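You operate a simulated robot arm through the tools that you are given. There is no shell and no other tool. Be economical: measure what you need, move in short steps, check, and stop when the job is done.

You are at the controls of a simulated two-armed robot. One attempt, no reset.

## Task
Pick up the yellow wheel chock from the top of the drying board with one hand, pass it to the other hand and put it on the shelf over the parts cabinet.

It is judged by the outcome, as a careful person would: the job done as asked, and still so three seconds after it is handed in. It fails if anything else is knocked over, pushed out of place, dropped, spilled or broken.

## Robot
Two 6-joint arms with two-finger grippers on one trunk, on a base that drives. Base frame: it is fixed to the floor where the robot stands at the start and does not move with it; the origin is under the middle of the robot, x ahead of it, y to its left, z up. Readings come in m, degrees, newtons and seconds.
The left shoulder is at the start at [0.061, 0.143, 0.9], the right one opposite. With the tool pointing down near the work surface each hand reaches from about 0.26 to 0.7 m from the robot's upright axis, wherever it stands, measured 20 degrees to its own side. Places, roughly: shelf over the parts cabinet (100x25 cm) [-1.06, -2.12, 1.26]. Payload 2.45 kg a hand.
Tool frame (each hand has its own): the origin (TCP) lies between the finger pads and is the grasp point; the fingertips stand 0.026 m ahead of it; z points along the fingers, y is the line along which they close. Largest opening 0.096 m; the body of the gripper starts 0.069 m behind the TCP.
Orientation is that of the tool frame in the base frame, as a unit quaternion [w, x, y, z]. With the fingers straight down and closing along the base's y, the tool's x points along the base's -x, its y along +y and its z along -z.

## Interface
- The arms move only by the tool drive_tool. It takes "left_targets", "right_targets" or both (then of equal length, played together; a hand with none holds still); each is text: rows parted by semicolons, each of 7 numbers parted by spaces: the shift along the base's x, y, z in units of 50 mm (1.0 is 50 mm), then the turn, a rotation vector about the base's x, y, z in units of 8 degrees (1.0 is 8 degrees), then the finger opening in m, from 0 to 0.096. In form: tx ty tz ax ay az claw; .... A call has 1 to 10 rows; each row shifts and turns the commanded pose from where the row before left it. A call with a number of a shift or a turn outside -1 to 1 is refused whole. A row lasts 0.2 s, in which the tool goes at most 0.05 m and 8.6 degrees; a call with a longer step from one row to the next is refused whole, and so is a gripper value outside its range. Where a pose cannot be reached the arm comes as near as it can. A force on the tool above 40 N (or 10 N above the force at the start of the call, whichever is more), or a blocked arm, ends the call early, and 0.2 s more pass. The fingers move at their own pace and stop on an object; they squeeze with about 24 N. The grip force told is the motor's: it shows also when the fingers shut on nothing. Time passes only in rows, and 0.2 s behind the last, so rows that do not move let the fingers close. It gives the time, the measured TCP pose, the force on the tool (base axes), the opening and the grip force at its end, in the units of the frame above (readings bear some noise), with the torque about the TCP (base axes, N m) and any sound that the robot's microphone picked up.
- Cameras (640 x 400 px; columns grow to the right, rows downward): "scene" is now at [0.1367, -0.0205, 1.5238]; the picture's right is [-0.29, -0.96, 0.00], its down [-0.69, 0.21, -0.70] and it looks along [0.67, -0.20, -0.72] (base axes); focal length 260 px, centre (320, 200). "left" rides on the left gripper at [0.082, -0.003, -0.098] in its tool frame; the picture's right is [0.04, 1.00, 0.00], its down [-0.73, 0.03, -0.68] and it looks along [-0.68, 0.03, 0.73] (tool axes); focal length 256 px, centre (320, 200). "right" rides on the right gripper at [0.082, 0.003, -0.098] in its tool frame; the picture's right is [-0.04, 1.00, 0.00], its down [-0.73, -0.03, -0.68] and it looks along [-0.68, -0.03, 0.73] (tool axes); focal length 256 px, centre (320, 200). There is no depth. A picture from a camera that has moved, and an enlarged one, comes with that camera's place and axes in the base frame and with its lens. The place of the scene camera against the robot may be out by one fixed shift of up to 0.025 m in any direction.
- snapshot(camera): a new picture of that camera. No time passes.
- lift_body(by): slides the trunk up (or, below 0, down) by that many m; the arms and the scene camera ride with it, the base frame stays. It gives what a move gives, with no picture.
- drive_base(legs): drives the robot by 1 to 6 legs, each [ahead, turn to the left] in m and degrees, along the robot's own axes; the way and the turn of a leg run together, so that a leg with both is an arc; at most 1.5 m and 180 degrees a leg. The arms and the cameras ride along, it lands a little off, and it stops where it bumps. It gives what a move gives.
- pan_tilt(pan, tilt): turns the head with the scene camera to pan (to the left, within 86 degrees either way) and tilt (down, from -29 to 69), counted from straight ahead of the robot. It gives what a move gives.
- close_up(camera, box): a new picture of the part [left, top, right, bottom] of that camera's present view, enlarged. No time passes.
- job_done(): hands the job in; it is judged then, once.

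Work in short steps. Places have to be worked out from the pictures, the camera data and where the tool is seen: move nearer, look again, correct. Check each grasp and each placing, and mend what went wrong. You have 120 turns and 108 pictures in all, those below and enlarged ones among them. Open the grippers and draw the arms clear of the work before you hand the job in, unless the task says otherwise; then end with one line.

The tools are called after "Call:" as name(argument=value, ...) on one line, values as JSON. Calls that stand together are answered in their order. drive_tool: Moves the arms, as the interface text tells. Its arguments: {"type":"object","properties":{"left_targets":{"type":"string"},"right_targets":{"type":"string"}},"required":[]} The other tools are called the same way: lift_body (by) slides the trunk up or down; drive_base (legs) drives the base; pan_tilt (pan, tilt) turns the head that bears the scene camera; snapshot (camera) takes a picture; close_up (camera, box) takes an enlarged picture of a part of a camera's view; job_done () hands the job in.

At the start:

```text
t: 0.0
left_eef_pos: [0.4342, 0.054, 1.2146]
left_ee_rot: [0.0, 0.001, 1.0, 0.0]
left_ft_force: [-0.7, -0.3, 0.5]
left_ft_torque: [0.03, 0.0, 0.03]
left_finger_gap: 0.0959
left_grasp_force: 0.0
right_eef_pos: [0.3816, -0.3392, 1.1804]
right_ee_rot: [0.0, 0.0, 1.0, 0.0]
right_ft_force: [0.6, 0.4, 0.7]
right_ft_torque: [-0.02, -0.02, -0.02]
right_finger_gap: 0.0962
right_grasp_force: 0.1
trunk travel left (down, up): [-0.525, 0.065]
robot x, y, heading: [0.0013, -0.0001, -0.1]
head pan, tilt: [-16.9, 45.9]
```

scene: 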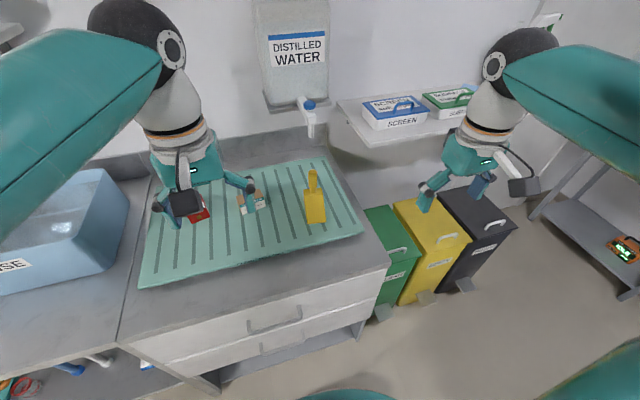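
right: 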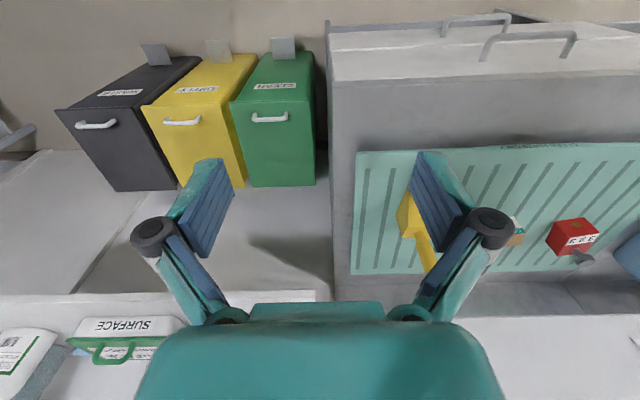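
left: 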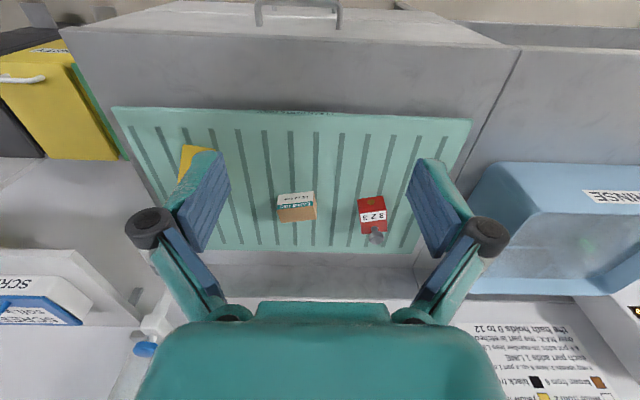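

The yellow object is the only yellow thing on the board, near (315,205) in the scene view; I enlarge it to see its shape.

Call:
close_up(camera="scene", box=[220, 140, 380, 240])

Call:
close_up(camera="right", box=[350, 140, 510, 290])

```text
4.00 times, centred on (300, 190) of scene
camera zoom: at [0.1367, -0.0205, 1.5238], right [-0.29, -0.96, 0.0], down [-0.69, 0.21, -0.7], along [0.67, -0.2, -0.72], focal length 1041 px, centre (400, 240)
```

zoom: 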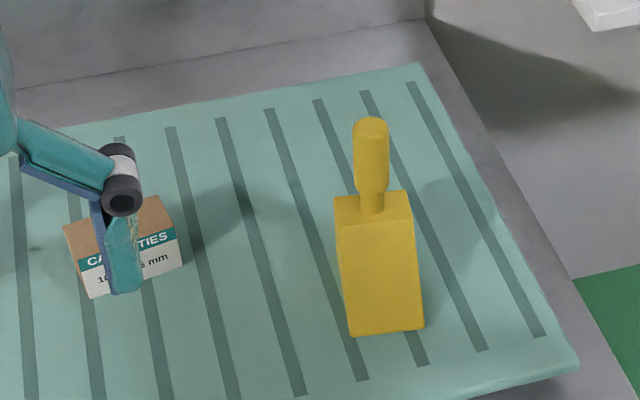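

```text
2.67 times, centred on (430, 215) of right
camera zoom: at [0.3004, -0.3351, 1.2775], right [0.04, 1.0, 0.0], down [0.73, -0.03, 0.68], along [0.68, -0.03, -0.73], focal length 683 px, centre (27, 160)
```

zoom: 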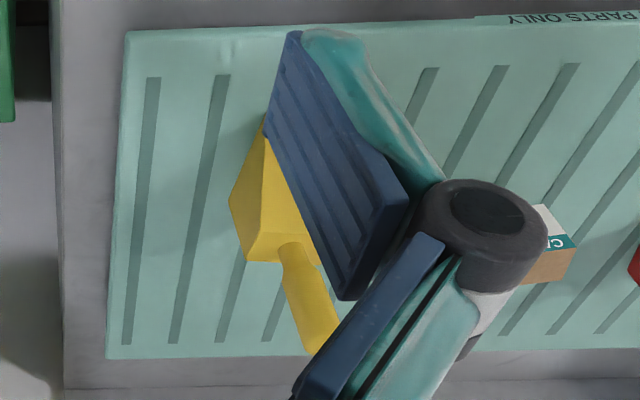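

The two views triangulate: a wedge with an upright round handle (about 25 mm), handle at about [0.69, -0.165], z about 0.965 to 1.05. Next I look round to the shelf to plan the hand-over and placing.

Call:
pan_tilt(pan=-86, tilt=15)

Call:
snapshot(camera="scene")

```text
t: 1.4
left_eef_pos: [0.4348, 0.0543, 1.2157]
left_ee_rot: [0.0, 0.001, 1.0, 0.0]
left_ft_force: [0.6, 0.4, 0.1]
left_ft_torque: [-0.01, 0.01, 0.0]
left_finger_gap: 0.0959
left_grasp_force: 0.1
right_eef_pos: [0.381, -0.339, 1.1786]
right_ee_rot: [0.0, 0.0, 1.0, 0.0]
right_ft_force: [-1.7, 0.6, 0.0]
right_ft_torque: [0.0, 0.03, 0.0]
right_finger_gap: 0.0961
right_grasp_force: 0.1
trunk travel left (down, up): [-0.525, 0.065]
robot x, y, heading: [0.0017, 0.0003, 0.3]
head pan, tilt: [-85.9, 15.0]
```

```text
102 pictures are left
camera scene: at [0.0662, -0.0901, 1.5719], right [-1.0, -0.07, 0.0], down [-0.02, 0.26, -0.97], along [0.07, -0.96, -0.26], focal length 260 px, centre (320, 200)
```

scene: 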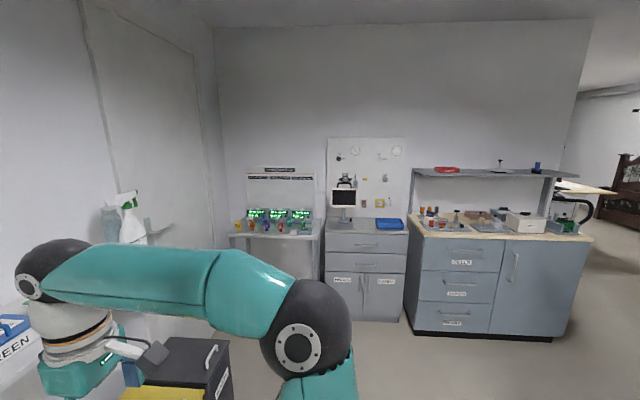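

The shelf is open above, facing +y, with a few items and free gaps. Now I turn the head back and bring the right hand level towards the handle, stopping short to look.

Call:
pan_tilt(pan=-12, tilt=42)

Call:
drive_tool(right_targets="0.75 0.44 0 0 0 0 0.09; 0.75 0.44 0 0 0 0 0.09; 0.75 0.44 0 0 0 0 0.09; 0.75 0.44 0 0 0 0 0.09; 0.75 0.44 0 0 0 0 0.09; 0.75 0.44 0 0 0 0 0.09")

Call:
snapshot(camera="right")

Call:
snapshot(camera="scene")

```text
t: 2.9
left_eef_pos: [0.4349, 0.0527, 1.2153]
left_ee_rot: [0.001, 0.001, 1.0, 0.001]
left_ft_force: [0.5, -0.4, 0.4]
left_ft_torque: [0.0, 0.02, -0.02]
left_finger_gap: 0.096
left_grasp_force: 0.0
right_eef_pos: [0.38, -0.3391, 1.1796]
right_ee_rot: [-0.001, 0.0, 1.0, 0.0]
right_ft_force: [-0.3, -0.1, 0.1]
right_ft_torque: [-0.01, 0.0, 0.01]
right_finger_gap: 0.096
right_grasp_force: 0.0
trunk travel left (down, up): [-0.525, 0.065]
robot x, y, heading: [-0.0004, 0.0028, -0.1]
head pan, tilt: [-12.0, 42.0]
```

```text
t: 4.3
left_eef_pos: [0.4339, 0.0547, 1.2139]
left_ee_rot: [0.0, 0.001, 1.0, 0.0]
left_ft_force: [-0.2, 0.0, 0.3]
left_ft_torque: [0.06, -0.06, 0.02]
left_finger_gap: 0.096
left_grasp_force: 0.1
right_eef_pos: [0.5813, -0.2089, 1.1676]
right_ee_rot: [0.001, 0.0, 1.0, -0.001]
right_ft_force: [0.7, -0.1, 1.5]
right_ft_torque: [-0.03, -0.02, 0.0]
right_finger_gap: 0.0901
right_grasp_force: 0.1
right hand out of reach, approached as far as the arm can: row 6
trunk travel left (down, up): [-0.525, 0.065]
robot x, y, heading: [0.0, 0.0028, 0.0]
head pan, tilt: [-12.0, 42.0]
```

```text
101 pictures are left
camera right: at [0.5016, -0.2049, 1.2669], right [0.04, 1.0, 0.0], down [0.73, -0.03, 0.68], along [0.68, -0.03, -0.73], focal length 256 px, centre (320, 200)
```

right: 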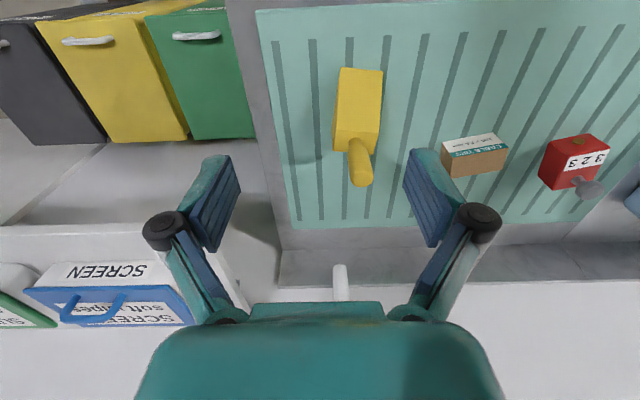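

```text
100 pictures are left
camera scene: at [0.1406, -0.0148, 1.5295], right [-0.21, -0.98, 0.0], down [-0.65, 0.14, -0.74], along [0.73, -0.15, -0.67], focal length 260 px, centre (320, 200)
```

scene: 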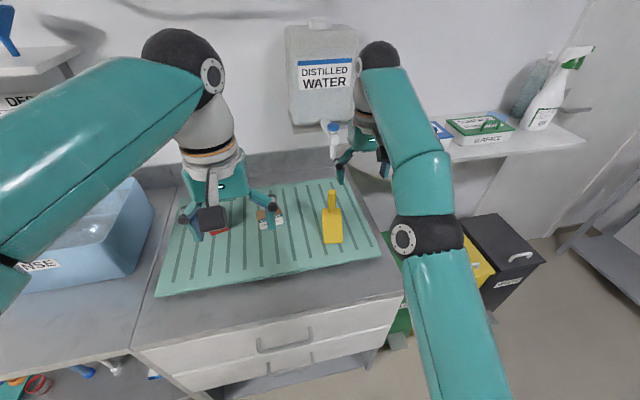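

The handle stands at about [0.68, -0.166]; a straight-down hand can't quite reach there. I tilt the right hand forward 32° (closing still along y), which brings the wrist back, and line it up behind and above the handle.

Call:
drive_tool(right_targets="0 0.2 0 0 -1 0 0.09; 0 0.2 0 0 -1 0 0.09; 0 0.2 -0.3 0 -1 0 0.09; 0 0.2 -0.3 0 -1 0 0.09; 0 0 0 0 0 0 0.09")

Call:
snapshot(camera="right")

```text
t: 5.5
left_eef_pos: [0.435, 0.0532, 1.2142]
left_ee_rot: [0.0, 0.0, 1.0, 0.0]
left_ft_force: [0.6, 0.2, -0.6]
left_ft_torque: [0.0, 0.01, 0.02]
left_finger_gap: 0.096
left_grasp_force: 0.1
right_eef_pos: [0.5821, -0.1713, 1.1397]
right_ee_rot: [0.276, 0.0, 0.961, 0.0]
right_ft_force: [0.0, -0.9, -0.1]
right_ft_torque: [0.0, 0.02, 0.0]
right_finger_gap: 0.09
right_grasp_force: 0.0
trunk travel left (down, up): [-0.525, 0.065]
robot x, y, heading: [0.0017, 0.0002, -0.0]
head pan, tilt: [-12.0, 42.0]
```

```text
99 pictures are left
camera right: at [0.4624, -0.1663, 1.1801], right [0.03, 1.0, 0.02], down [0.26, -0.03, 0.96], along [0.96, -0.03, -0.26], focal length 256 px, centre (320, 200)
```

right: 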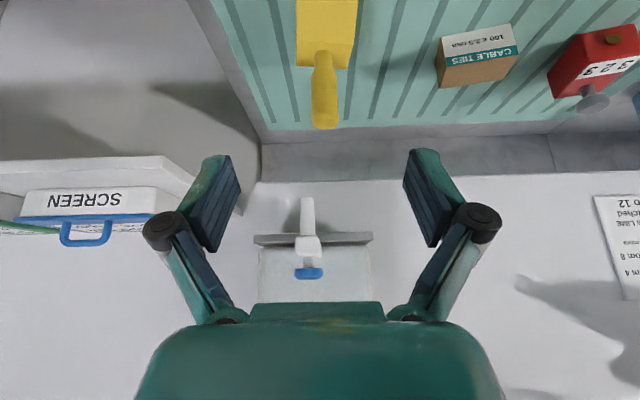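

Handle now fixed at about [0.682, -0.167], top about z 1.048. I slide in along the straddle to TCP z 1.035, so the lower handle stays free for the other hand, and check before closing.

Call:
drive_tool(right_targets="0.5 0.02 -0.525 0 0 0 0.09; 0.5 0.02 -0.525 0 0 0 0.09; 0.5 0.02 -0.525 0 0 0 0.09; 0.5 0.02 -0.525 0 0 0 0.09; 0 0 0 0 0 0 0.09")

Call:
snapshot(camera="right")

Call:
close_up(camera="scene", box=[240, 100, 440, 250])

```text
t: 6.7
left_eef_pos: [0.4342, 0.0542, 1.2145]
left_ee_rot: [0.0, 0.001, 1.0, 0.0]
left_ft_force: [-0.7, -0.4, -1.4]
left_ft_torque: [0.01, -0.02, -0.03]
left_finger_gap: 0.096
left_grasp_force: 0.0
right_eef_pos: [0.6823, -0.163, 1.0345]
right_ee_rot: [0.276, 0.0, 0.961, 0.0]
right_ft_force: [-0.4, -0.1, -0.6]
right_ft_torque: [0.04, 0.01, 0.02]
right_finger_gap: 0.09
right_grasp_force: 0.0
trunk travel left (down, up): [-0.525, 0.065]
robot x, y, heading: [-0.0023, 0.0007, 0.0]
head pan, tilt: [-12.0, 42.0]
```

```text
98 pictures are left
camera right: at [0.5613, -0.1592, 1.0746], right [0.03, 1.0, 0.02], down [0.26, -0.03, 0.96], along [0.96, -0.03, -0.26], focal length 256 px, centre (320, 200)
```

right: 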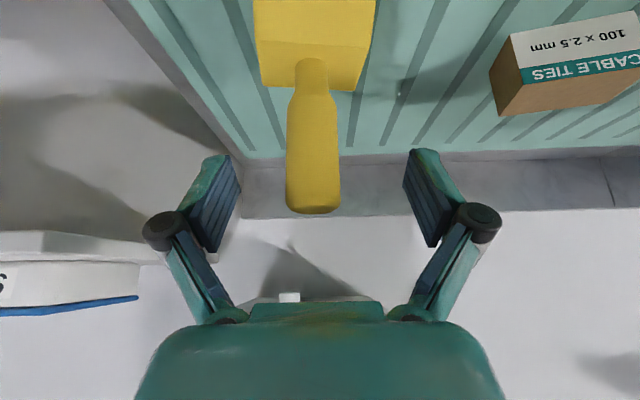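

```text
2.67 times, centred on (340, 175) of scene
camera zoom: at [0.1407, -0.0144, 1.5295], right [-0.21, -0.98, 0.0], down [-0.65, 0.14, -0.74], along [0.73, -0.15, -0.67], focal length 694 px, centre (267, 267)
```

zoom: 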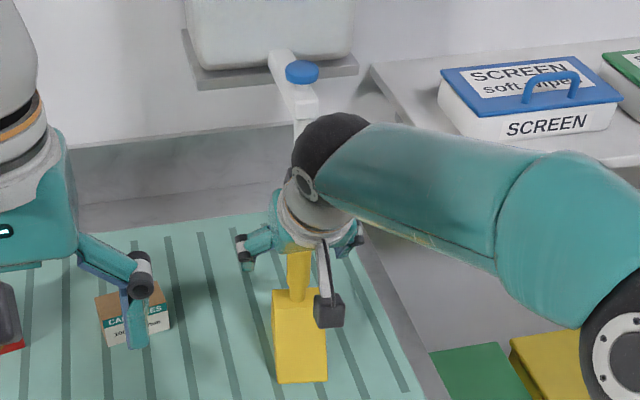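

The handle sits between the pads, about 3.5 mm off centre towards -y. I centre on it and close.

Call:
drive_tool(right_targets="0 -0.07 0 0 0 0 0.06; 0 0 0 0 0 0 0.02; 0 0 0 0 0 0 0.005; 0 0 0 0 0 0 0.005; 0 0 0 0 0 0 0.005")

Call:
snapshot(camera="right")

```text
t: 7.9
left_eef_pos: [0.4346, 0.0551, 1.2131]
left_ee_rot: [0.0, 0.0, 1.0, 0.0]
left_ft_force: [0.0, 0.8, 0.3]
left_ft_torque: [-0.02, -0.01, -0.02]
left_finger_gap: 0.096
left_grasp_force: 0.1
right_eef_pos: [0.683, -0.168, 1.0342]
right_ee_rot: [0.276, 0.0, 0.961, -0.001]
right_ft_force: [1.1, 1.3, 0.3]
right_ft_torque: [0.08, 0.0, -0.02]
right_finger_gap: 0.0241
right_grasp_force: 23.7
trunk travel left (down, up): [-0.525, 0.065]
robot x, y, heading: [0.0011, -0.0018, 0.1]
head pan, tilt: [-12.0, 42.0]
```

```text
96 pictures are left
camera right: at [0.5618, -0.1635, 1.0751], right [0.03, 1.0, 0.02], down [0.26, -0.03, 0.96], along [0.96, -0.03, -0.26], focal length 256 px, centre (320, 200)
```

right: 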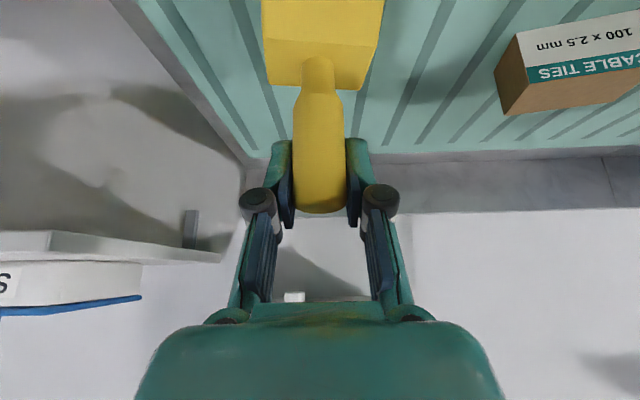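

Gripped at 24 mm with 24 N. I lift straight up 12 cm while drawing the left hand away to the left.

Call:
drive_tool(right_targets="0 0 0.4 0 0 0 0.005; 0 0 0.7 0 0 0 0.005; 0 0 0.7 0 0 0 0.005; 0 0 0.6 0 0 0 0.005; 0 0 0 0 0 0 0.005", left_targets="0 0.8 0 0 0 0 0.096; 0 0.8 0 0 0 0 0.096; 0 0.8 0 0 0 0 0.096; 0 0.8 0 0 0 0 0.096; 0 0 0 0 0 0 0.096")

Call:
snapshot(camera="scene")

Call:
snapshot(camera="right")

```text
t: 9.1
left_eef_pos: [0.4321, 0.2111, 1.2132]
left_ee_rot: [0.0, 0.002, 1.0, 0.0]
left_ft_force: [0.7, 0.6, 0.7]
left_ft_torque: [0.03, 0.0, -0.01]
left_finger_gap: 0.0959
left_grasp_force: 0.0
right_eef_pos: [0.6828, -0.1718, 1.1543]
right_ee_rot: [0.275, 0.0, 0.961, 0.0]
right_ft_force: [1.9, -0.4, -2.9]
right_ft_torque: [-0.03, -0.06, 0.0]
right_finger_gap: 0.0242
right_grasp_force: 23.8
trunk travel left (down, up): [-0.525, 0.065]
robot x, y, heading: [-0.0005, -0.0001, 0.1]
head pan, tilt: [-12.0, 42.0]
```

```text
95 pictures are left
camera scene: at [0.1427, -0.0149, 1.5292], right [-0.21, -0.98, 0.0], down [-0.66, 0.14, -0.74], along [0.73, -0.15, -0.67], focal length 260 px, centre (320, 200)
```

scene: 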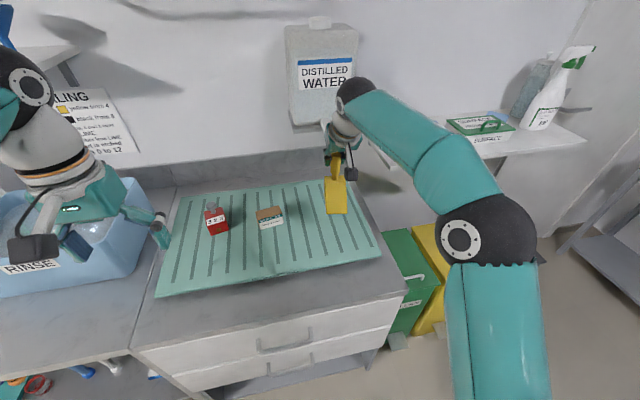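

```text
94 pictures are left
camera right: at [0.5627, -0.1681, 1.1952], right [0.03, 1.0, 0.02], down [0.26, -0.03, 0.96], along [0.96, -0.03, -0.27], focal length 256 px, centre (320, 200)
```

right: 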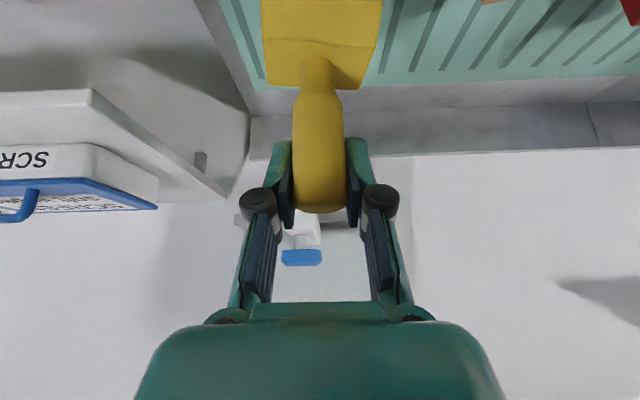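

The chock hangs securely. I draw the right hand back to in front of the trunk and begin turning the left hand (yaw) for a sideways take of the lower handle.

Call:
drive_tool(right_targets="-0.78 0.17 0.15 0 0 0 0.005; -0.78 0.17 0.15 0 0 0 0.005; -0.78 0.17 0.15 0 0 0 0.005; -0.78 0.17 0.15 0 0 0 0.005; -0.78 0.17 0.15 0 0 0 0.005; -0.78 0.17 0.15 0 0 0 0.005; 0 0 0 0 0 0 0.005", left_targets="0 0.3 0 0 0 1 0.096; 0 0.3 0 0 0 1 0.096; 0 0.3 0 0 0 1 0.096; 0 0.3 0 0 0 1 0.096; 0 0 0 0 0 1 0.096; 0 0 0 0 0 1 0.096; 0 0 0 0 0 1 0.096")

Call:
snapshot(camera="scene")

```text
t: 10.7
left_eef_pos: [0.4342, 0.2736, 1.2139]
left_ee_rot: [0.0, -0.47, 0.883, 0.001]
left_ft_force: [0.6, 0.0, -0.1]
left_ft_torque: [-0.01, 0.0, -0.03]
left_finger_gap: 0.096
left_grasp_force: 0.1
right_eef_pos: [0.4495, -0.1207, 1.2021]
right_ee_rot: [0.275, 0.0, 0.961, 0.0]
right_ft_force: [0.3, -0.7, -3.0]
right_ft_torque: [-0.01, -0.05, 0.01]
right_finger_gap: 0.024
right_grasp_force: 23.7
trunk travel left (down, up): [-0.525, 0.065]
robot x, y, heading: [0.0004, 0.0027, 0.2]
head pan, tilt: [-12.0, 42.0]
```

```text
93 pictures are left
camera scene: at [0.1428, -0.0145, 1.5292], right [-0.21, -0.98, 0.0], down [-0.66, 0.14, -0.74], along [0.73, -0.15, -0.67], focal length 260 px, centre (320, 200)
```

scene: 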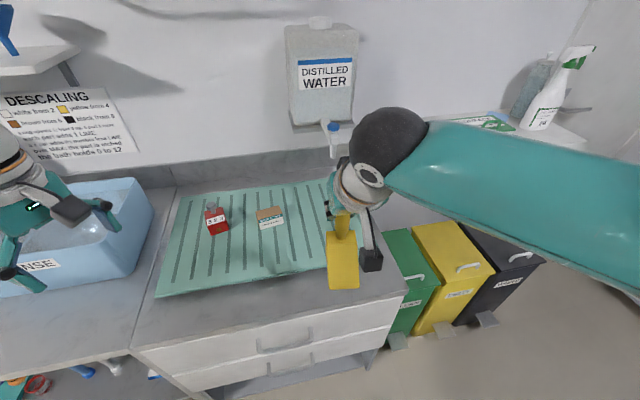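

Yaw works; I finish the left yaw to 90° and begin tilting the fingers towards -y.

Call:
drive_tool(left_targets="0 0 0 0 0 1 0.096; 0 0 0 0 0 1 0.096; 0 0 0 0 0 1 0.096; 0 0 0 0 0 1 0.096; 0 0 0 0 0 0.25 0.096; 0 0 0 -1 0 0 0.096; 0 0 0 -1 0 0 0.096; 0 0 0 -1 0 0 0.096; 0 0 0 -1 0 0 0.096; 0 0 0 -1 0 0 0.096")

Call:
drive_tool(left_targets="0 0 0 -1 0 0 0.096; 0 0 0 -1 0 0 0.096; 0 0 0 -1 0 0 0.096; 0 0 0 -1 0 0 0.096; 0 0 0 -1 0 0 0.096; 0 0 0 0 0 0 0.096")

Call:
snapshot(camera="left")

Call:
snapshot(camera="scene")

```text
t: 12.9
left_eef_pos: [0.4352, 0.2748, 1.2153]
left_ee_rot: [-0.242, -0.663, 0.665, -0.242]
left_ft_force: [-0.4, -0.7, 1.1]
left_ft_torque: [-0.02, 0.03, 0.01]
left_finger_gap: 0.0958
left_grasp_force: 0.0
right_eef_pos: [0.4487, -0.1204, 1.2021]
right_ee_rot: [0.275, 0.0, 0.962, 0.0]
right_ft_force: [0.2, 0.4, -2.6]
right_ft_torque: [0.01, -0.05, 0.0]
right_finger_gap: 0.0243
right_grasp_force: 24.0
trunk travel left (down, up): [-0.525, 0.065]
robot x, y, heading: [-0.0015, 0.004, 0.1]
head pan, tilt: [-12.0, 42.0]
```

```text
t: 14.3
left_eef_pos: [0.4357, 0.2745, 1.2146]
left_ee_rot: [-0.454, -0.541, 0.542, -0.456]
left_ft_force: [-0.9, 0.3, 0.8]
left_ft_torque: [0.0, 0.0, 0.0]
left_finger_gap: 0.096
left_grasp_force: 0.0
right_eef_pos: [0.4493, -0.1207, 1.2023]
right_ee_rot: [0.275, 0.0, 0.961, 0.0]
right_ft_force: [0.1, -0.3, -3.2]
right_ft_torque: [-0.02, -0.09, -0.02]
right_finger_gap: 0.024
right_grasp_force: 24.2
trunk travel left (down, up): [-0.525, 0.065]
robot x, y, heading: [0.0021, -0.0017, -0.1]
head pan, tilt: [-12.0, 42.0]
```

```text
92 pictures are left
camera left: at [0.4394, 0.3567, 1.313], right [-1.0, -0.01, 0.04], down [-0.03, 0.8, -0.61], along [-0.03, -0.61, -0.8], focal length 256 px, centre (320, 200)
```

left: 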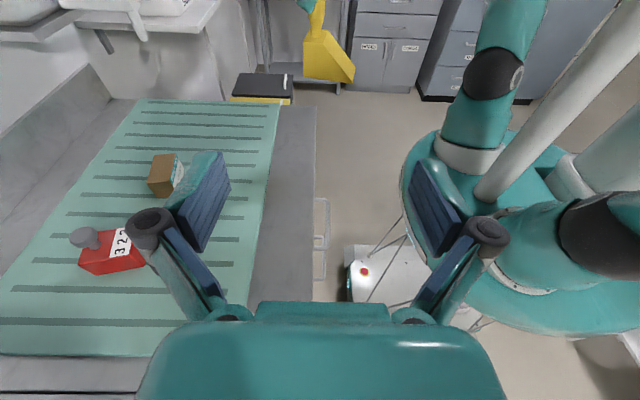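

```text
91 pictures are left
camera scene: at [0.1414, -0.0147, 1.5294], right [-0.21, -0.98, 0.0], down [-0.65, 0.14, -0.74], along [0.73, -0.15, -0.67], focal length 260 px, centre (320, 200)
```

scene: 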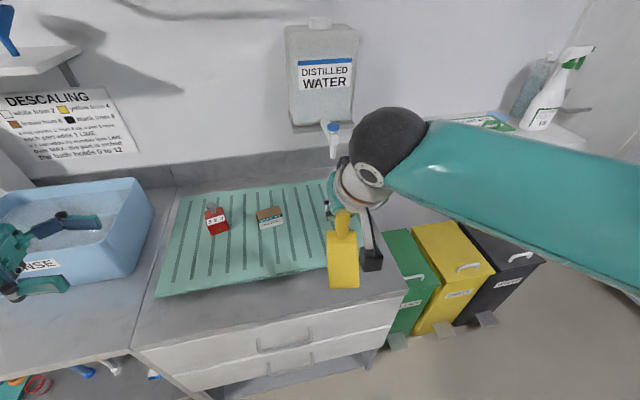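

Left hand is now camera-up, pointing to -y, 10° down. Handle is expected at [0.449, -0.121], free stretch z 1.133–1.174. I bring the left hand to a stand-off at y 0.03, z 1.153 and look.

Call:
drive_tool(left_targets="0.044 -0.815 -0.205 0 0 0 0.096; 0.044 -0.815 -0.205 0 0 0 0.096; 0.044 -0.815 -0.205 0 0 0 0.096; 0.044 -0.815 -0.205 0 0 0 0.096; 0.044 -0.815 -0.205 0 0 0 0.096; 0.044 -0.815 -0.205 0 0 0 0.096; 0 0 0 0 0 0 0.096")

Call:
snapshot(camera="left")

Call:
snapshot(camera="scene")

```text
t: 15.9
left_eef_pos: [0.4501, 0.0276, 1.1544]
left_ee_rot: [-0.454, -0.542, 0.542, -0.455]
left_ft_force: [-0.4, -0.8, -0.3]
left_ft_torque: [-0.02, -0.01, 0.03]
left_finger_gap: 0.0958
left_grasp_force: 0.1
right_eef_pos: [0.4493, -0.12, 1.2031]
right_ee_rot: [0.276, 0.0, 0.961, 0.0]
right_ft_force: [0.7, 0.3, -2.9]
right_ft_torque: [0.02, -0.06, -0.02]
right_finger_gap: 0.0243
right_grasp_force: 24.1
trunk travel left (down, up): [-0.525, 0.065]
robot x, y, heading: [0.0011, -0.0001, -0.2]
head pan, tilt: [-12.0, 42.0]
```

```text
90 pictures are left
camera left: at [0.4536, 0.1088, 1.2533], right [-1.0, -0.01, 0.04], down [-0.03, 0.8, -0.6], along [-0.03, -0.6, -0.8], focal length 256 px, centre (320, 200)
```

left: 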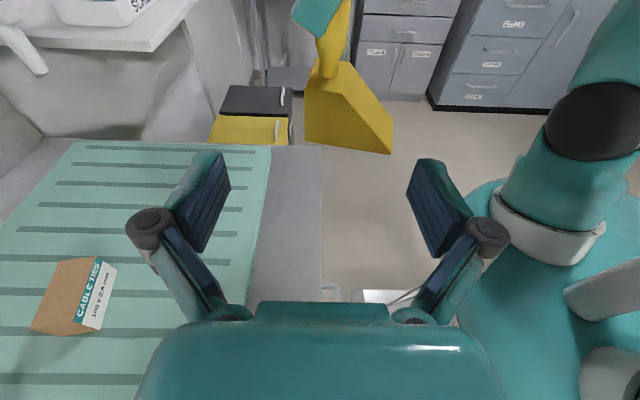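

```text
89 pictures are left
camera scene: at [0.1414, -0.0139, 1.5294], right [-0.21, -0.98, 0.0], down [-0.65, 0.14, -0.74], along [0.73, -0.15, -0.67], focal length 260 px, centre (320, 200)
```

scene: 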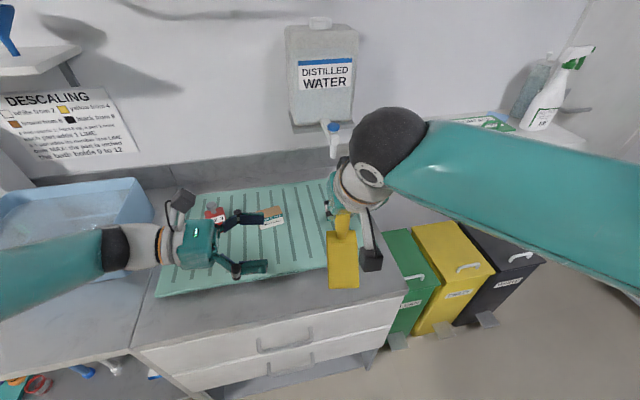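

The numbers agree: free handle from about z 1.14 (body top) to 1.176 (right fingertips). I level the left hand by 8° more for clearance and enlarge the view for a check.

Call:
drive_tool(left_targets="-0.03 0 0.08 -1 0 0 0.096; 0 -0.6 0 0 0 0 0.096; 0 0 0 0 0 0 0.096")

Call:
close_up(camera="left", box=[220, 0, 460, 150])

```text
t: 16.7
left_eef_pos: [0.4468, -0.0003, 1.1581]
left_ee_rot: [-0.491, -0.508, 0.509, -0.492]
left_ft_force: [-0.1, 0.3, 0.1]
left_ft_torque: [0.02, -0.01, -0.03]
left_finger_gap: 0.0961
left_grasp_force: 0.1
right_eef_pos: [0.4486, -0.1193, 1.2019]
right_ee_rot: [0.275, 0.001, 0.961, -0.001]
right_ft_force: [0.5, 0.7, -2.8]
right_ft_torque: [-0.03, -0.09, -0.04]
right_finger_gap: 0.024
right_grasp_force: 23.1
trunk travel left (down, up): [-0.525, 0.065]
robot x, y, heading: [-0.0009, -0.0015, -0.2]
head pan, tilt: [-12.0, 42.0]
```

```text
2.67 times, centred on (340, 75) of left
camera zoom: at [0.4507, 0.0946, 1.2446], right [-1.0, 0.0, 0.04], down [-0.03, 0.7, -0.71], along [-0.03, -0.71, -0.7], focal length 683 px, centre (267, 533)
```

zoom: 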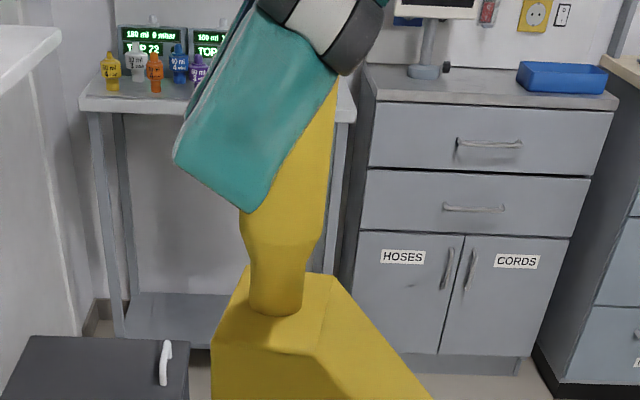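

Very clear view: neck z 1.141–1.157, grip part above, right fingertips at z 1.176. I advance the left hand to straddle the handle at z 1.160, centred on x 0.444.

Call:
drive_tool(left_targets="-0.06 -0.5 0.04 0 0 0 0.07; 0 -0.6 0 0 0 0 0.07; 0 -0.6 0 0 0 0 0.07; 0 -0.57 0 0 0 0 0.07; 0 0 0 0 0 0 0.07")

Call:
snapshot(camera="left")

Call:
snapshot(camera="right")

Call:
snapshot(camera="scene")

```text
t: 17.9
left_eef_pos: [0.4431, -0.1135, 1.162]
left_ee_rot: [-0.49, -0.508, 0.509, -0.492]
left_ft_force: [-0.3, -0.5, 0.4]
left_ft_torque: [0.0, 0.01, 0.03]
left_finger_gap: 0.0698
left_grasp_force: 0.0
right_eef_pos: [0.4471, -0.1203, 1.2024]
right_ee_rot: [0.275, 0.0, 0.961, 0.0]
right_ft_force: [-0.2, 0.6, -3.6]
right_ft_torque: [0.07, -0.07, 0.0]
right_finger_gap: 0.0237
right_grasp_force: 24.0
trunk travel left (down, up): [-0.525, 0.065]
robot x, y, heading: [-0.0021, -0.002, 0.0]
head pan, tilt: [-12.0, 42.0]
```

```text
87 pictures are left
camera left: at [0.4466, -0.0187, 1.2492], right [-1.0, 0.0, 0.04], down [-0.03, 0.7, -0.71], along [-0.03, -0.71, -0.7], focal length 256 px, centre (320, 200)
```

left: 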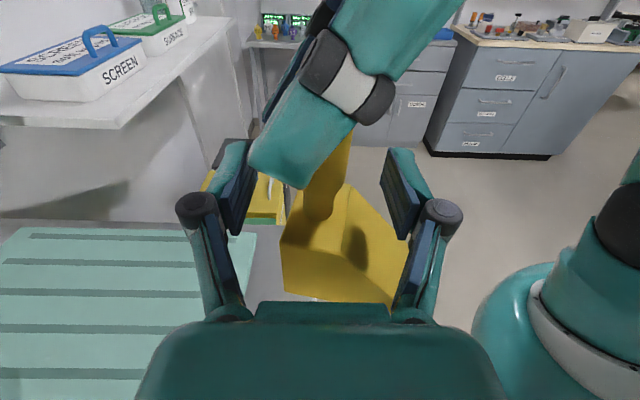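

```text
86 pictures are left
camera right: at [0.3287, -0.1169, 1.2428], right [0.03, 1.0, 0.02], down [0.26, -0.03, 0.96], along [0.96, -0.03, -0.26], focal length 256 px, centre (320, 200)
```

right: 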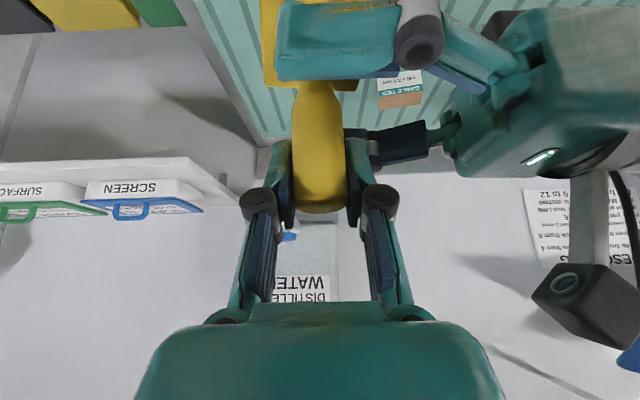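

```text
85 pictures are left
camera scene: at [0.1415, -0.014, 1.5294], right [-0.21, -0.98, 0.0], down [-0.65, 0.14, -0.74], along [0.73, -0.15, -0.67], focal length 260 px, centre (320, 200)
```

scene: 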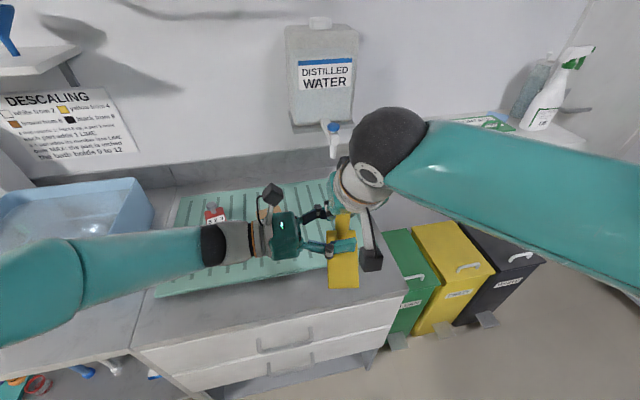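

Left fingers straddle the handle below the right fingertips with no contact. I lower 2 mm and close the left hand, the right holding still.

Call:
drive_tool(left_targets="0.02 0 -0.04 0 0 0 0.05; 0 0 0 0 0 0 0.02; 0 0 0 0 0 0 0.002; 0 0 0 0 0 0 0.002; 0 0 0 0 0 0 0.002")

Call:
snapshot(camera="left")

Call:
close_up(camera="right", box=[220, 0, 460, 230])

```text
t: 19.1
left_eef_pos: [0.4433, -0.1133, 1.1604]
left_ee_rot: [-0.491, -0.508, 0.51, -0.491]
left_ft_force: [-6.8, 1.1, -0.1]
left_ft_torque: [0.16, -0.55, -0.11]
left_finger_gap: 0.0246
left_grasp_force: 23.9
right_eef_pos: [0.45, -0.1201, 1.2032]
right_ee_rot: [0.276, 0.0, 0.961, -0.001]
right_ft_force: [7.4, -0.2, -3.3]
right_ft_torque: [-0.18, 0.23, 0.05]
right_finger_gap: 0.0239
right_grasp_force: 24.5
trunk travel left (down, up): [-0.525, 0.065]
robot x, y, heading: [0.0025, 0.0018, -0.1]
head pan, tilt: [-12.0, 42.0]
```

```text
84 pictures are left
camera left: at [0.4472, -0.0186, 1.2462], right [-1.0, 0.0, 0.04], down [-0.03, 0.7, -0.71], along [-0.03, -0.71, -0.7], focal length 256 px, centre (320, 200)
```

left: 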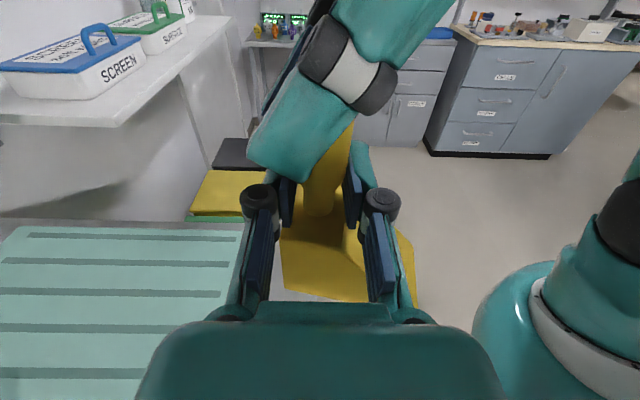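

```text
1.74 times, centred on (340, 115) of right
camera zoom: at [0.329, -0.1174, 1.2427], right [0.03, 1.0, 0.02], down [0.26, -0.03, 0.96], along [0.96, -0.03, -0.26], focal length 445 px, centre (285, 348)
```

zoom: 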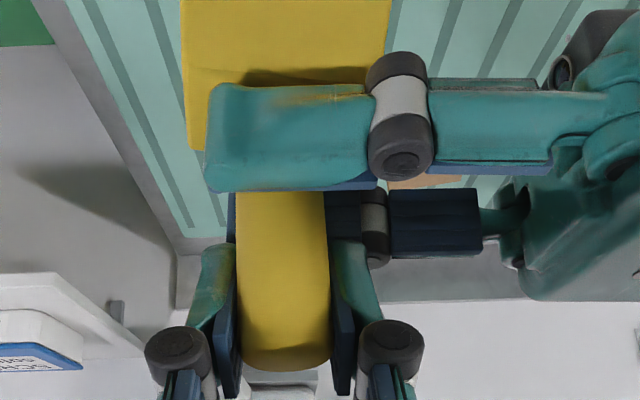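

Left holds at 24.6 mm, 24 N, with only a mild 7 N side strain. I now open the right hand modestly, holding both arms still.

Call:
drive_tool(right_targets="0 0 0 0 0 0 0.035; 0 0 0 0 0 0 0.055; 0 0 0 0 0 0 0.055", left_targets="0 0 0 0 0 0 0; 0 0 0 0 0 0 0; 0 0 0 0 0 0 0")

Call:
close_up(camera="right", box=[220, 0, 460, 230])

```text
t: 19.9
left_eef_pos: [0.444, -0.1138, 1.1602]
left_ee_rot: [-0.49, -0.509, 0.51, -0.491]
left_ft_force: [0.0, -0.1, -1.6]
left_ft_torque: [0.03, -0.06, -0.01]
left_finger_gap: 0.0245
left_grasp_force: 24.1
right_eef_pos: [0.449, -0.1216, 1.202]
right_ee_rot: [0.276, 0.0, 0.961, 0.0]
right_ft_force: [0.6, 0.0, -0.5]
right_ft_torque: [0.0, -0.01, -0.02]
right_finger_gap: 0.0551
right_grasp_force: 0.0
trunk travel left (down, up): [-0.525, 0.065]
robot x, y, heading: [-0.0005, 0.001, -0.0]
head pan, tilt: [-12.0, 42.0]
```

```text
1.74 times, centred on (340, 115) of right
camera zoom: at [0.3288, -0.1173, 1.2428], right [0.03, 1.0, 0.02], down [0.26, -0.03, 0.96], along [0.96, -0.03, -0.26], focal length 445 px, centre (285, 348)
```

zoom: 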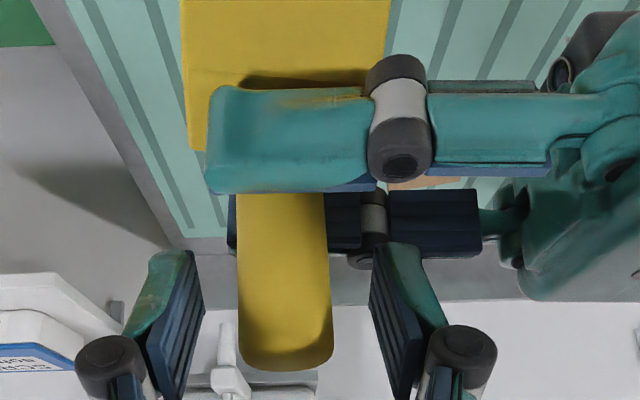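

The left hand alone carries it. I withdraw the right hand back along its own axis, then out to the right.

Call:
drive_tool(right_targets="-0.3 0 0.5 0 0 0 0.055; -0.4 0 0.65 0 0 0 0.055; -0.4 0 0.65 0 0 0 0.055; 0 -0.9 0 0 0 0 0.055; 0 -0.9 0 0 0 0 0.055; 0 -0.9 -0.3 0 0 0 0.055; 0 -0.9 -0.3 0 0 0 0.055; 0 -0.9 -0.3 0 0 0 0.055")

Call:
snapshot(camera="scene")

Call:
snapshot(camera="left")

```text
t: 21.7
left_eef_pos: [0.4428, -0.1143, 1.159]
left_ee_rot: [-0.491, -0.508, 0.509, -0.491]
left_ft_force: [-0.3, 0.1, 0.1]
left_ft_torque: [0.02, -0.03, 0.01]
left_finger_gap: 0.0242
left_grasp_force: 24.5
right_eef_pos: [0.3928, -0.3436, 1.2458]
right_ee_rot: [0.275, -0.001, 0.961, 0.001]
right_ft_force: [-0.2, -0.4, -0.3]
right_ft_torque: [0.03, -0.01, -0.04]
right_finger_gap: 0.0552
right_grasp_force: 0.0
trunk travel left (down, up): [-0.525, 0.065]
robot x, y, heading: [0.0039, -0.0018, -0.0]
head pan, tilt: [-12.0, 42.0]
```

```text
81 pictures are left
camera scene: at [0.1416, -0.0153, 1.5294], right [-0.21, -0.98, 0.0], down [-0.65, 0.14, -0.74], along [0.73, -0.15, -0.67], focal length 260 px, centre (320, 200)
```

scene: 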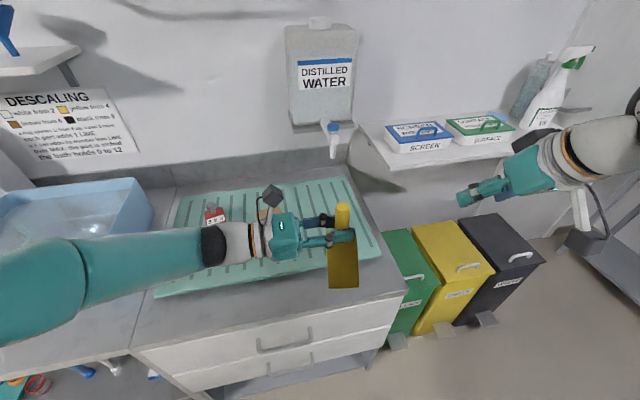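

```text
80 pictures are left
camera left: at [0.4475, -0.0192, 1.2462], right [-1.0, 0.0, 0.04], down [-0.03, 0.71, -0.71], along [-0.03, -0.71, -0.7], focal length 256 px, centre (320, 200)
```

left: 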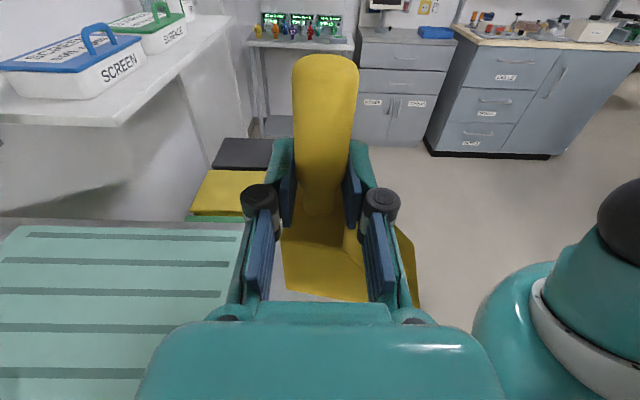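

The chock hangs upright in the left hand alone. Before driving I look at the floor to the right and left.

Call:
pan_tilt(pan=-86, tilt=30)

Call:
snapshot(camera="scene")

Call:
pan_tilt(pan=86, tilt=30)

Call:
snapshot(camera="scene")

```text
t: 23.1
left_eef_pos: [0.4435, -0.1129, 1.1606]
left_ee_rot: [-0.491, -0.508, 0.51, -0.491]
left_ft_force: [0.1, 0.1, 0.5]
left_ft_torque: [-0.01, -0.05, -0.01]
left_finger_gap: 0.0243
left_grasp_force: 24.2
right_eef_pos: [0.393, -0.3429, 1.2454]
right_ee_rot: [0.276, -0.001, 0.961, 0.001]
right_ft_force: [-1.2, 0.1, 0.6]
right_ft_torque: [0.02, -0.02, 0.0]
right_finger_gap: 0.0549
right_grasp_force: 0.1
trunk travel left (down, up): [-0.525, 0.065]
robot x, y, heading: [0.003, 0.0013, -0.2]
head pan, tilt: [-85.9, 30.0]
```

```text
79 pictures are left
camera scene: at [0.0662, -0.0873, 1.5477], right [-1.0, -0.07, 0.0], down [-0.04, 0.5, -0.87], along [0.06, -0.86, -0.5], focal length 260 px, centre (320, 200)
```

scene: 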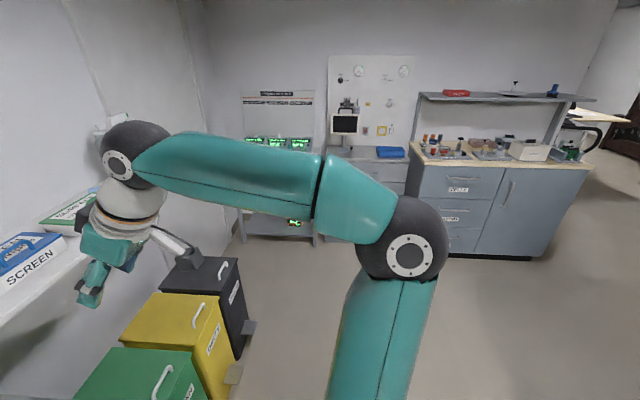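

```text
t: 25.7
left_eef_pos: [0.4438, -0.1137, 1.1597]
left_ee_rot: [0.49, 0.509, -0.509, 0.492]
left_ft_force: [-0.6, -0.5, 0.0]
left_ft_torque: [0.02, -0.04, -0.01]
left_finger_gap: 0.024
left_grasp_force: 23.8
right_eef_pos: [0.3931, -0.3437, 1.2448]
right_ee_rot: [0.276, 0.0, 0.961, 0.0]
right_ft_force: [-0.2, -0.2, 0.4]
right_ft_torque: [0.02, 0.0, -0.02]
right_finger_gap: 0.055
right_grasp_force: 0.0
trunk travel left (down, up): [-0.525, 0.065]
robot x, y, heading: [0.002, -0.0015, -0.3]
head pan, tilt: [85.9, 30.0]
```

```text
78 pictures are left
camera scene: at [0.0663, 0.0932, 1.5477], right [1.0, -0.07, 0.0], down [-0.04, -0.5, -0.87], along [0.06, 0.86, -0.5], focal length 260 px, centre (320, 200)
```

scene: 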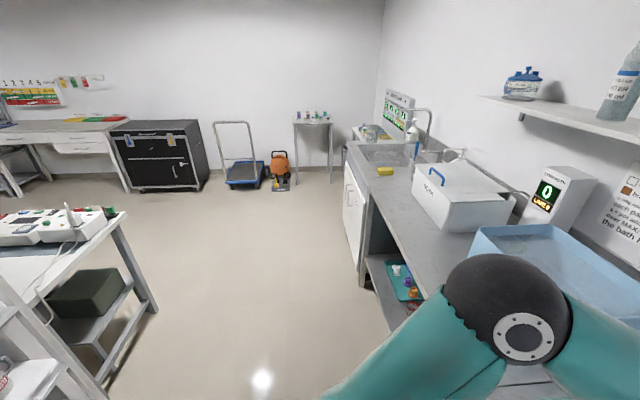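

Right side floor is clear towards the cabinet; there is furniture behind-left, so I only back a little (0.1 m), then turn right in place to face -y, and look.

Call:
drive_base(legs=[[-0.1, 0], [0, -45], [0, -45]])

Call:
pan_tilt(pan=-40, tilt=25)

Call:
snapshot(camera="scene")

```text
t: 29.9
left_eef_pos: [0.085, -0.4185, 1.1604]
left_ee_rot: [-0.653, -0.239, 0.681, -0.229]
left_ft_force: [-0.4, -0.6, -0.2]
left_ft_torque: [-0.06, -0.02, -0.02]
left_finger_gap: 0.0238
left_grasp_force: 24.3
right_eef_pos: [-0.1265, -0.522, 1.2454]
right_ee_rot: [0.249, 0.419, 0.865, -0.119]
right_ft_force: [-0.5, -1.1, -0.2]
right_ft_torque: [0.0, -0.02, 0.01]
right_finger_gap: 0.0554
right_grasp_force: 0.0
trunk travel left (down, up): [-0.525, 0.065]
robot x, y, heading: [-0.0773, 0.0184, -52.0]
head pan, tilt: [85.9, 30.0]
stopped in leg 3: the robot was blocked; the commanded pose is now the measured one
```

```text
t: 32.0
left_eef_pos: [0.0888, -0.417, 1.1605]
left_ee_rot: [-0.656, -0.237, 0.679, -0.23]
left_ft_force: [-0.2, -0.7, -1.6]
left_ft_torque: [-0.01, -0.03, -0.03]
left_finger_gap: 0.0238
left_grasp_force: 24.3
right_eef_pos: [-0.1228, -0.5203, 1.2461]
right_ee_rot: [0.25, 0.419, 0.865, -0.12]
right_ft_force: [0.2, 0.5, -0.4]
right_ft_torque: [0.0, -0.01, 0.0]
right_finger_gap: 0.0551
right_grasp_force: 0.0
trunk travel left (down, up): [-0.525, 0.065]
robot x, y, heading: [-0.0804, 0.0216, -51.9]
head pan, tilt: [-40.0, 25.0]
```

```text
77 pictures are left
camera scene: at [-0.0439, -0.1175, 1.5556], right [-1.0, 0.03, 0.0], down [0.01, 0.42, -0.91], along [-0.03, -0.91, -0.42], focal length 260 px, centre (320, 200)
```

scene: 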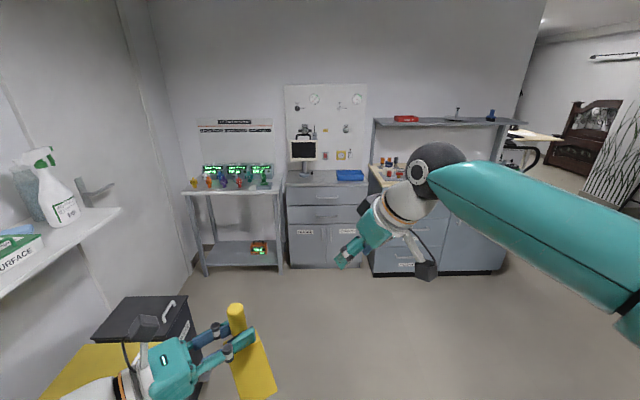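

Something blocked the turn at -52°. I look to the left side to find what.

Call:
pan_tilt(pan=60, tilt=55)

Call:
snapshot(camera="scene")

Call:
pan_tilt(pan=10, tilt=60)

Call:
snapshot(camera="scene")

```text
t: 33.8
left_eef_pos: [0.0871, -0.4173, 1.1606]
left_ee_rot: [-0.655, -0.237, 0.68, -0.229]
left_ft_force: [0.3, -0.8, -0.2]
left_ft_torque: [-0.03, -0.04, 0.01]
left_finger_gap: 0.024
left_grasp_force: 23.9
right_eef_pos: [-0.1233, -0.5195, 1.2472]
right_ee_rot: [0.249, 0.42, 0.865, -0.12]
right_ft_force: [-0.1, -0.2, 0.1]
right_ft_torque: [0.03, 0.04, -0.01]
right_finger_gap: 0.0547
right_grasp_force: 0.1
trunk travel left (down, up): [-0.525, 0.065]
robot x, y, heading: [-0.0765, 0.0173, -51.7]
head pan, tilt: [60.0, 55.0]
```

```text
76 pictures are left
camera scene: at [0.0303, -0.0151, 1.5117], right [0.14, -0.99, 0.0], down [-0.81, -0.12, -0.57], along [0.57, 0.08, -0.82], focal length 260 px, centre (320, 200)
```

scene: 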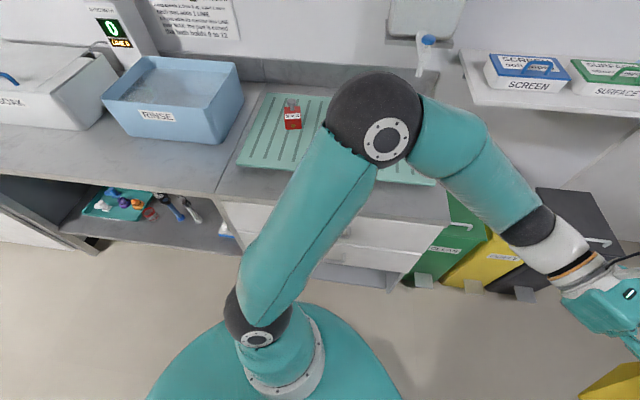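

```text
t: 34.9
left_eef_pos: [0.0873, -0.4174, 1.1613]
left_ee_rot: [-0.656, -0.237, 0.679, -0.229]
left_ft_force: [0.3, 0.6, 0.2]
left_ft_torque: [0.0, -0.06, -0.01]
left_finger_gap: 0.0242
left_grasp_force: 24.3
right_eef_pos: [-0.1237, -0.5194, 1.246]
right_ee_rot: [0.25, 0.418, 0.865, -0.119]
right_ft_force: [-0.1, 0.1, 0.5]
right_ft_torque: [-0.01, 0.04, -0.03]
right_finger_gap: 0.0551
right_grasp_force: 0.1
trunk travel left (down, up): [-0.525, 0.065]
robot x, y, heading: [-0.0784, 0.0217, -51.9]
head pan, tilt: [10.0, 60.0]
```

```text
75 pictures are left
camera scene: at [0.0087, -0.0697, 1.5056], right [-0.67, -0.75, 0.0], down [-0.65, 0.58, -0.5], along [0.37, -0.33, -0.87], focal length 260 px, centre (320, 200)
```

scene: 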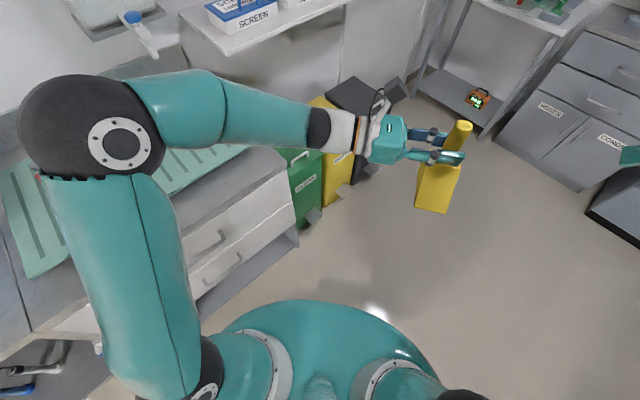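

The view to the left shows no contact by the left arm. I look right/back for what is blocking.

Call:
pan_tilt(pan=-86, tilt=40)

Call:
snapshot(camera="scene")

Call:
pan_tilt(pan=86, tilt=60)

Call:
snapshot(camera="scene")

```text
t: 36.7
left_eef_pos: [0.0861, -0.4177, 1.1607]
left_ee_rot: [-0.656, -0.237, 0.68, -0.229]
left_ft_force: [0.1, -0.4, 0.1]
left_ft_torque: [-0.02, -0.05, 0.02]
left_finger_gap: 0.024
left_grasp_force: 23.7
right_eef_pos: [-0.1242, -0.5202, 1.2467]
right_ee_rot: [0.249, 0.419, 0.865, -0.12]
right_ft_force: [0.6, -0.2, -0.7]
right_ft_torque: [0.01, 0.0, 0.0]
right_finger_gap: 0.0548
right_grasp_force: 0.1
trunk travel left (down, up): [-0.525, 0.065]
robot x, y, heading: [-0.0817, 0.0235, -52.0]
head pan, tilt: [-85.9, 40.0]
```

```text
74 pictures are left
camera scene: at [-0.1039, -0.0826, 1.5323], right [-0.67, 0.74, 0.0], down [0.48, 0.43, -0.77], along [-0.57, -0.52, -0.64], focal length 260 px, centre (320, 200)
```

scene: 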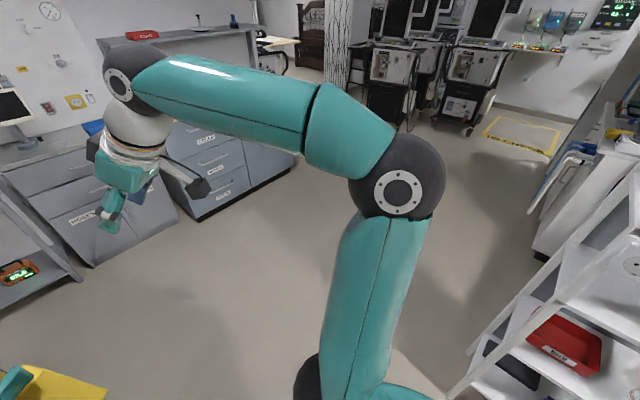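

```text
t: 39.3
left_eef_pos: [0.0881, -0.4164, 1.1612]
left_ee_rot: [-0.656, -0.237, 0.68, -0.229]
left_ft_force: [0.5, 0.5, -0.8]
left_ft_torque: [-0.01, -0.02, 0.01]
left_finger_gap: 0.0237
left_grasp_force: 23.9
right_eef_pos: [-0.1248, -0.5196, 1.2457]
right_ee_rot: [0.248, 0.419, 0.865, -0.12]
right_ft_force: [0.7, 1.0, -0.1]
right_ft_torque: [0.0, 0.01, 0.01]
right_finger_gap: 0.055
right_grasp_force: 0.1
trunk travel left (down, up): [-0.525, 0.065]
robot x, y, heading: [-0.077, 0.0216, -51.9]
head pan, tilt: [85.9, 60.0]
```

```text
73 pictures are left
camera scene: at [0.0141, 0.0121, 1.5056], right [0.56, -0.83, 0.0], down [-0.72, -0.49, -0.5], along [0.41, 0.28, -0.87], focal length 260 px, centre (320, 200)
```

scene: 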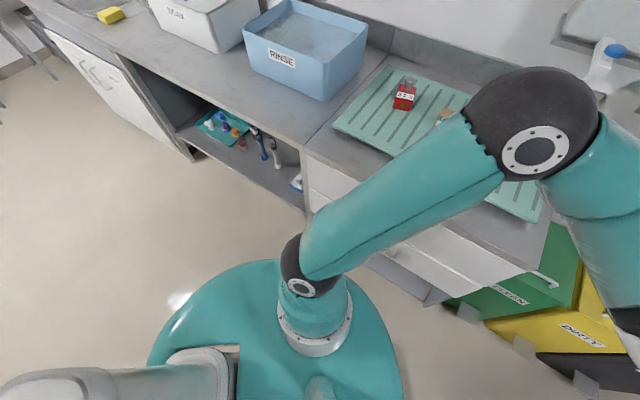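

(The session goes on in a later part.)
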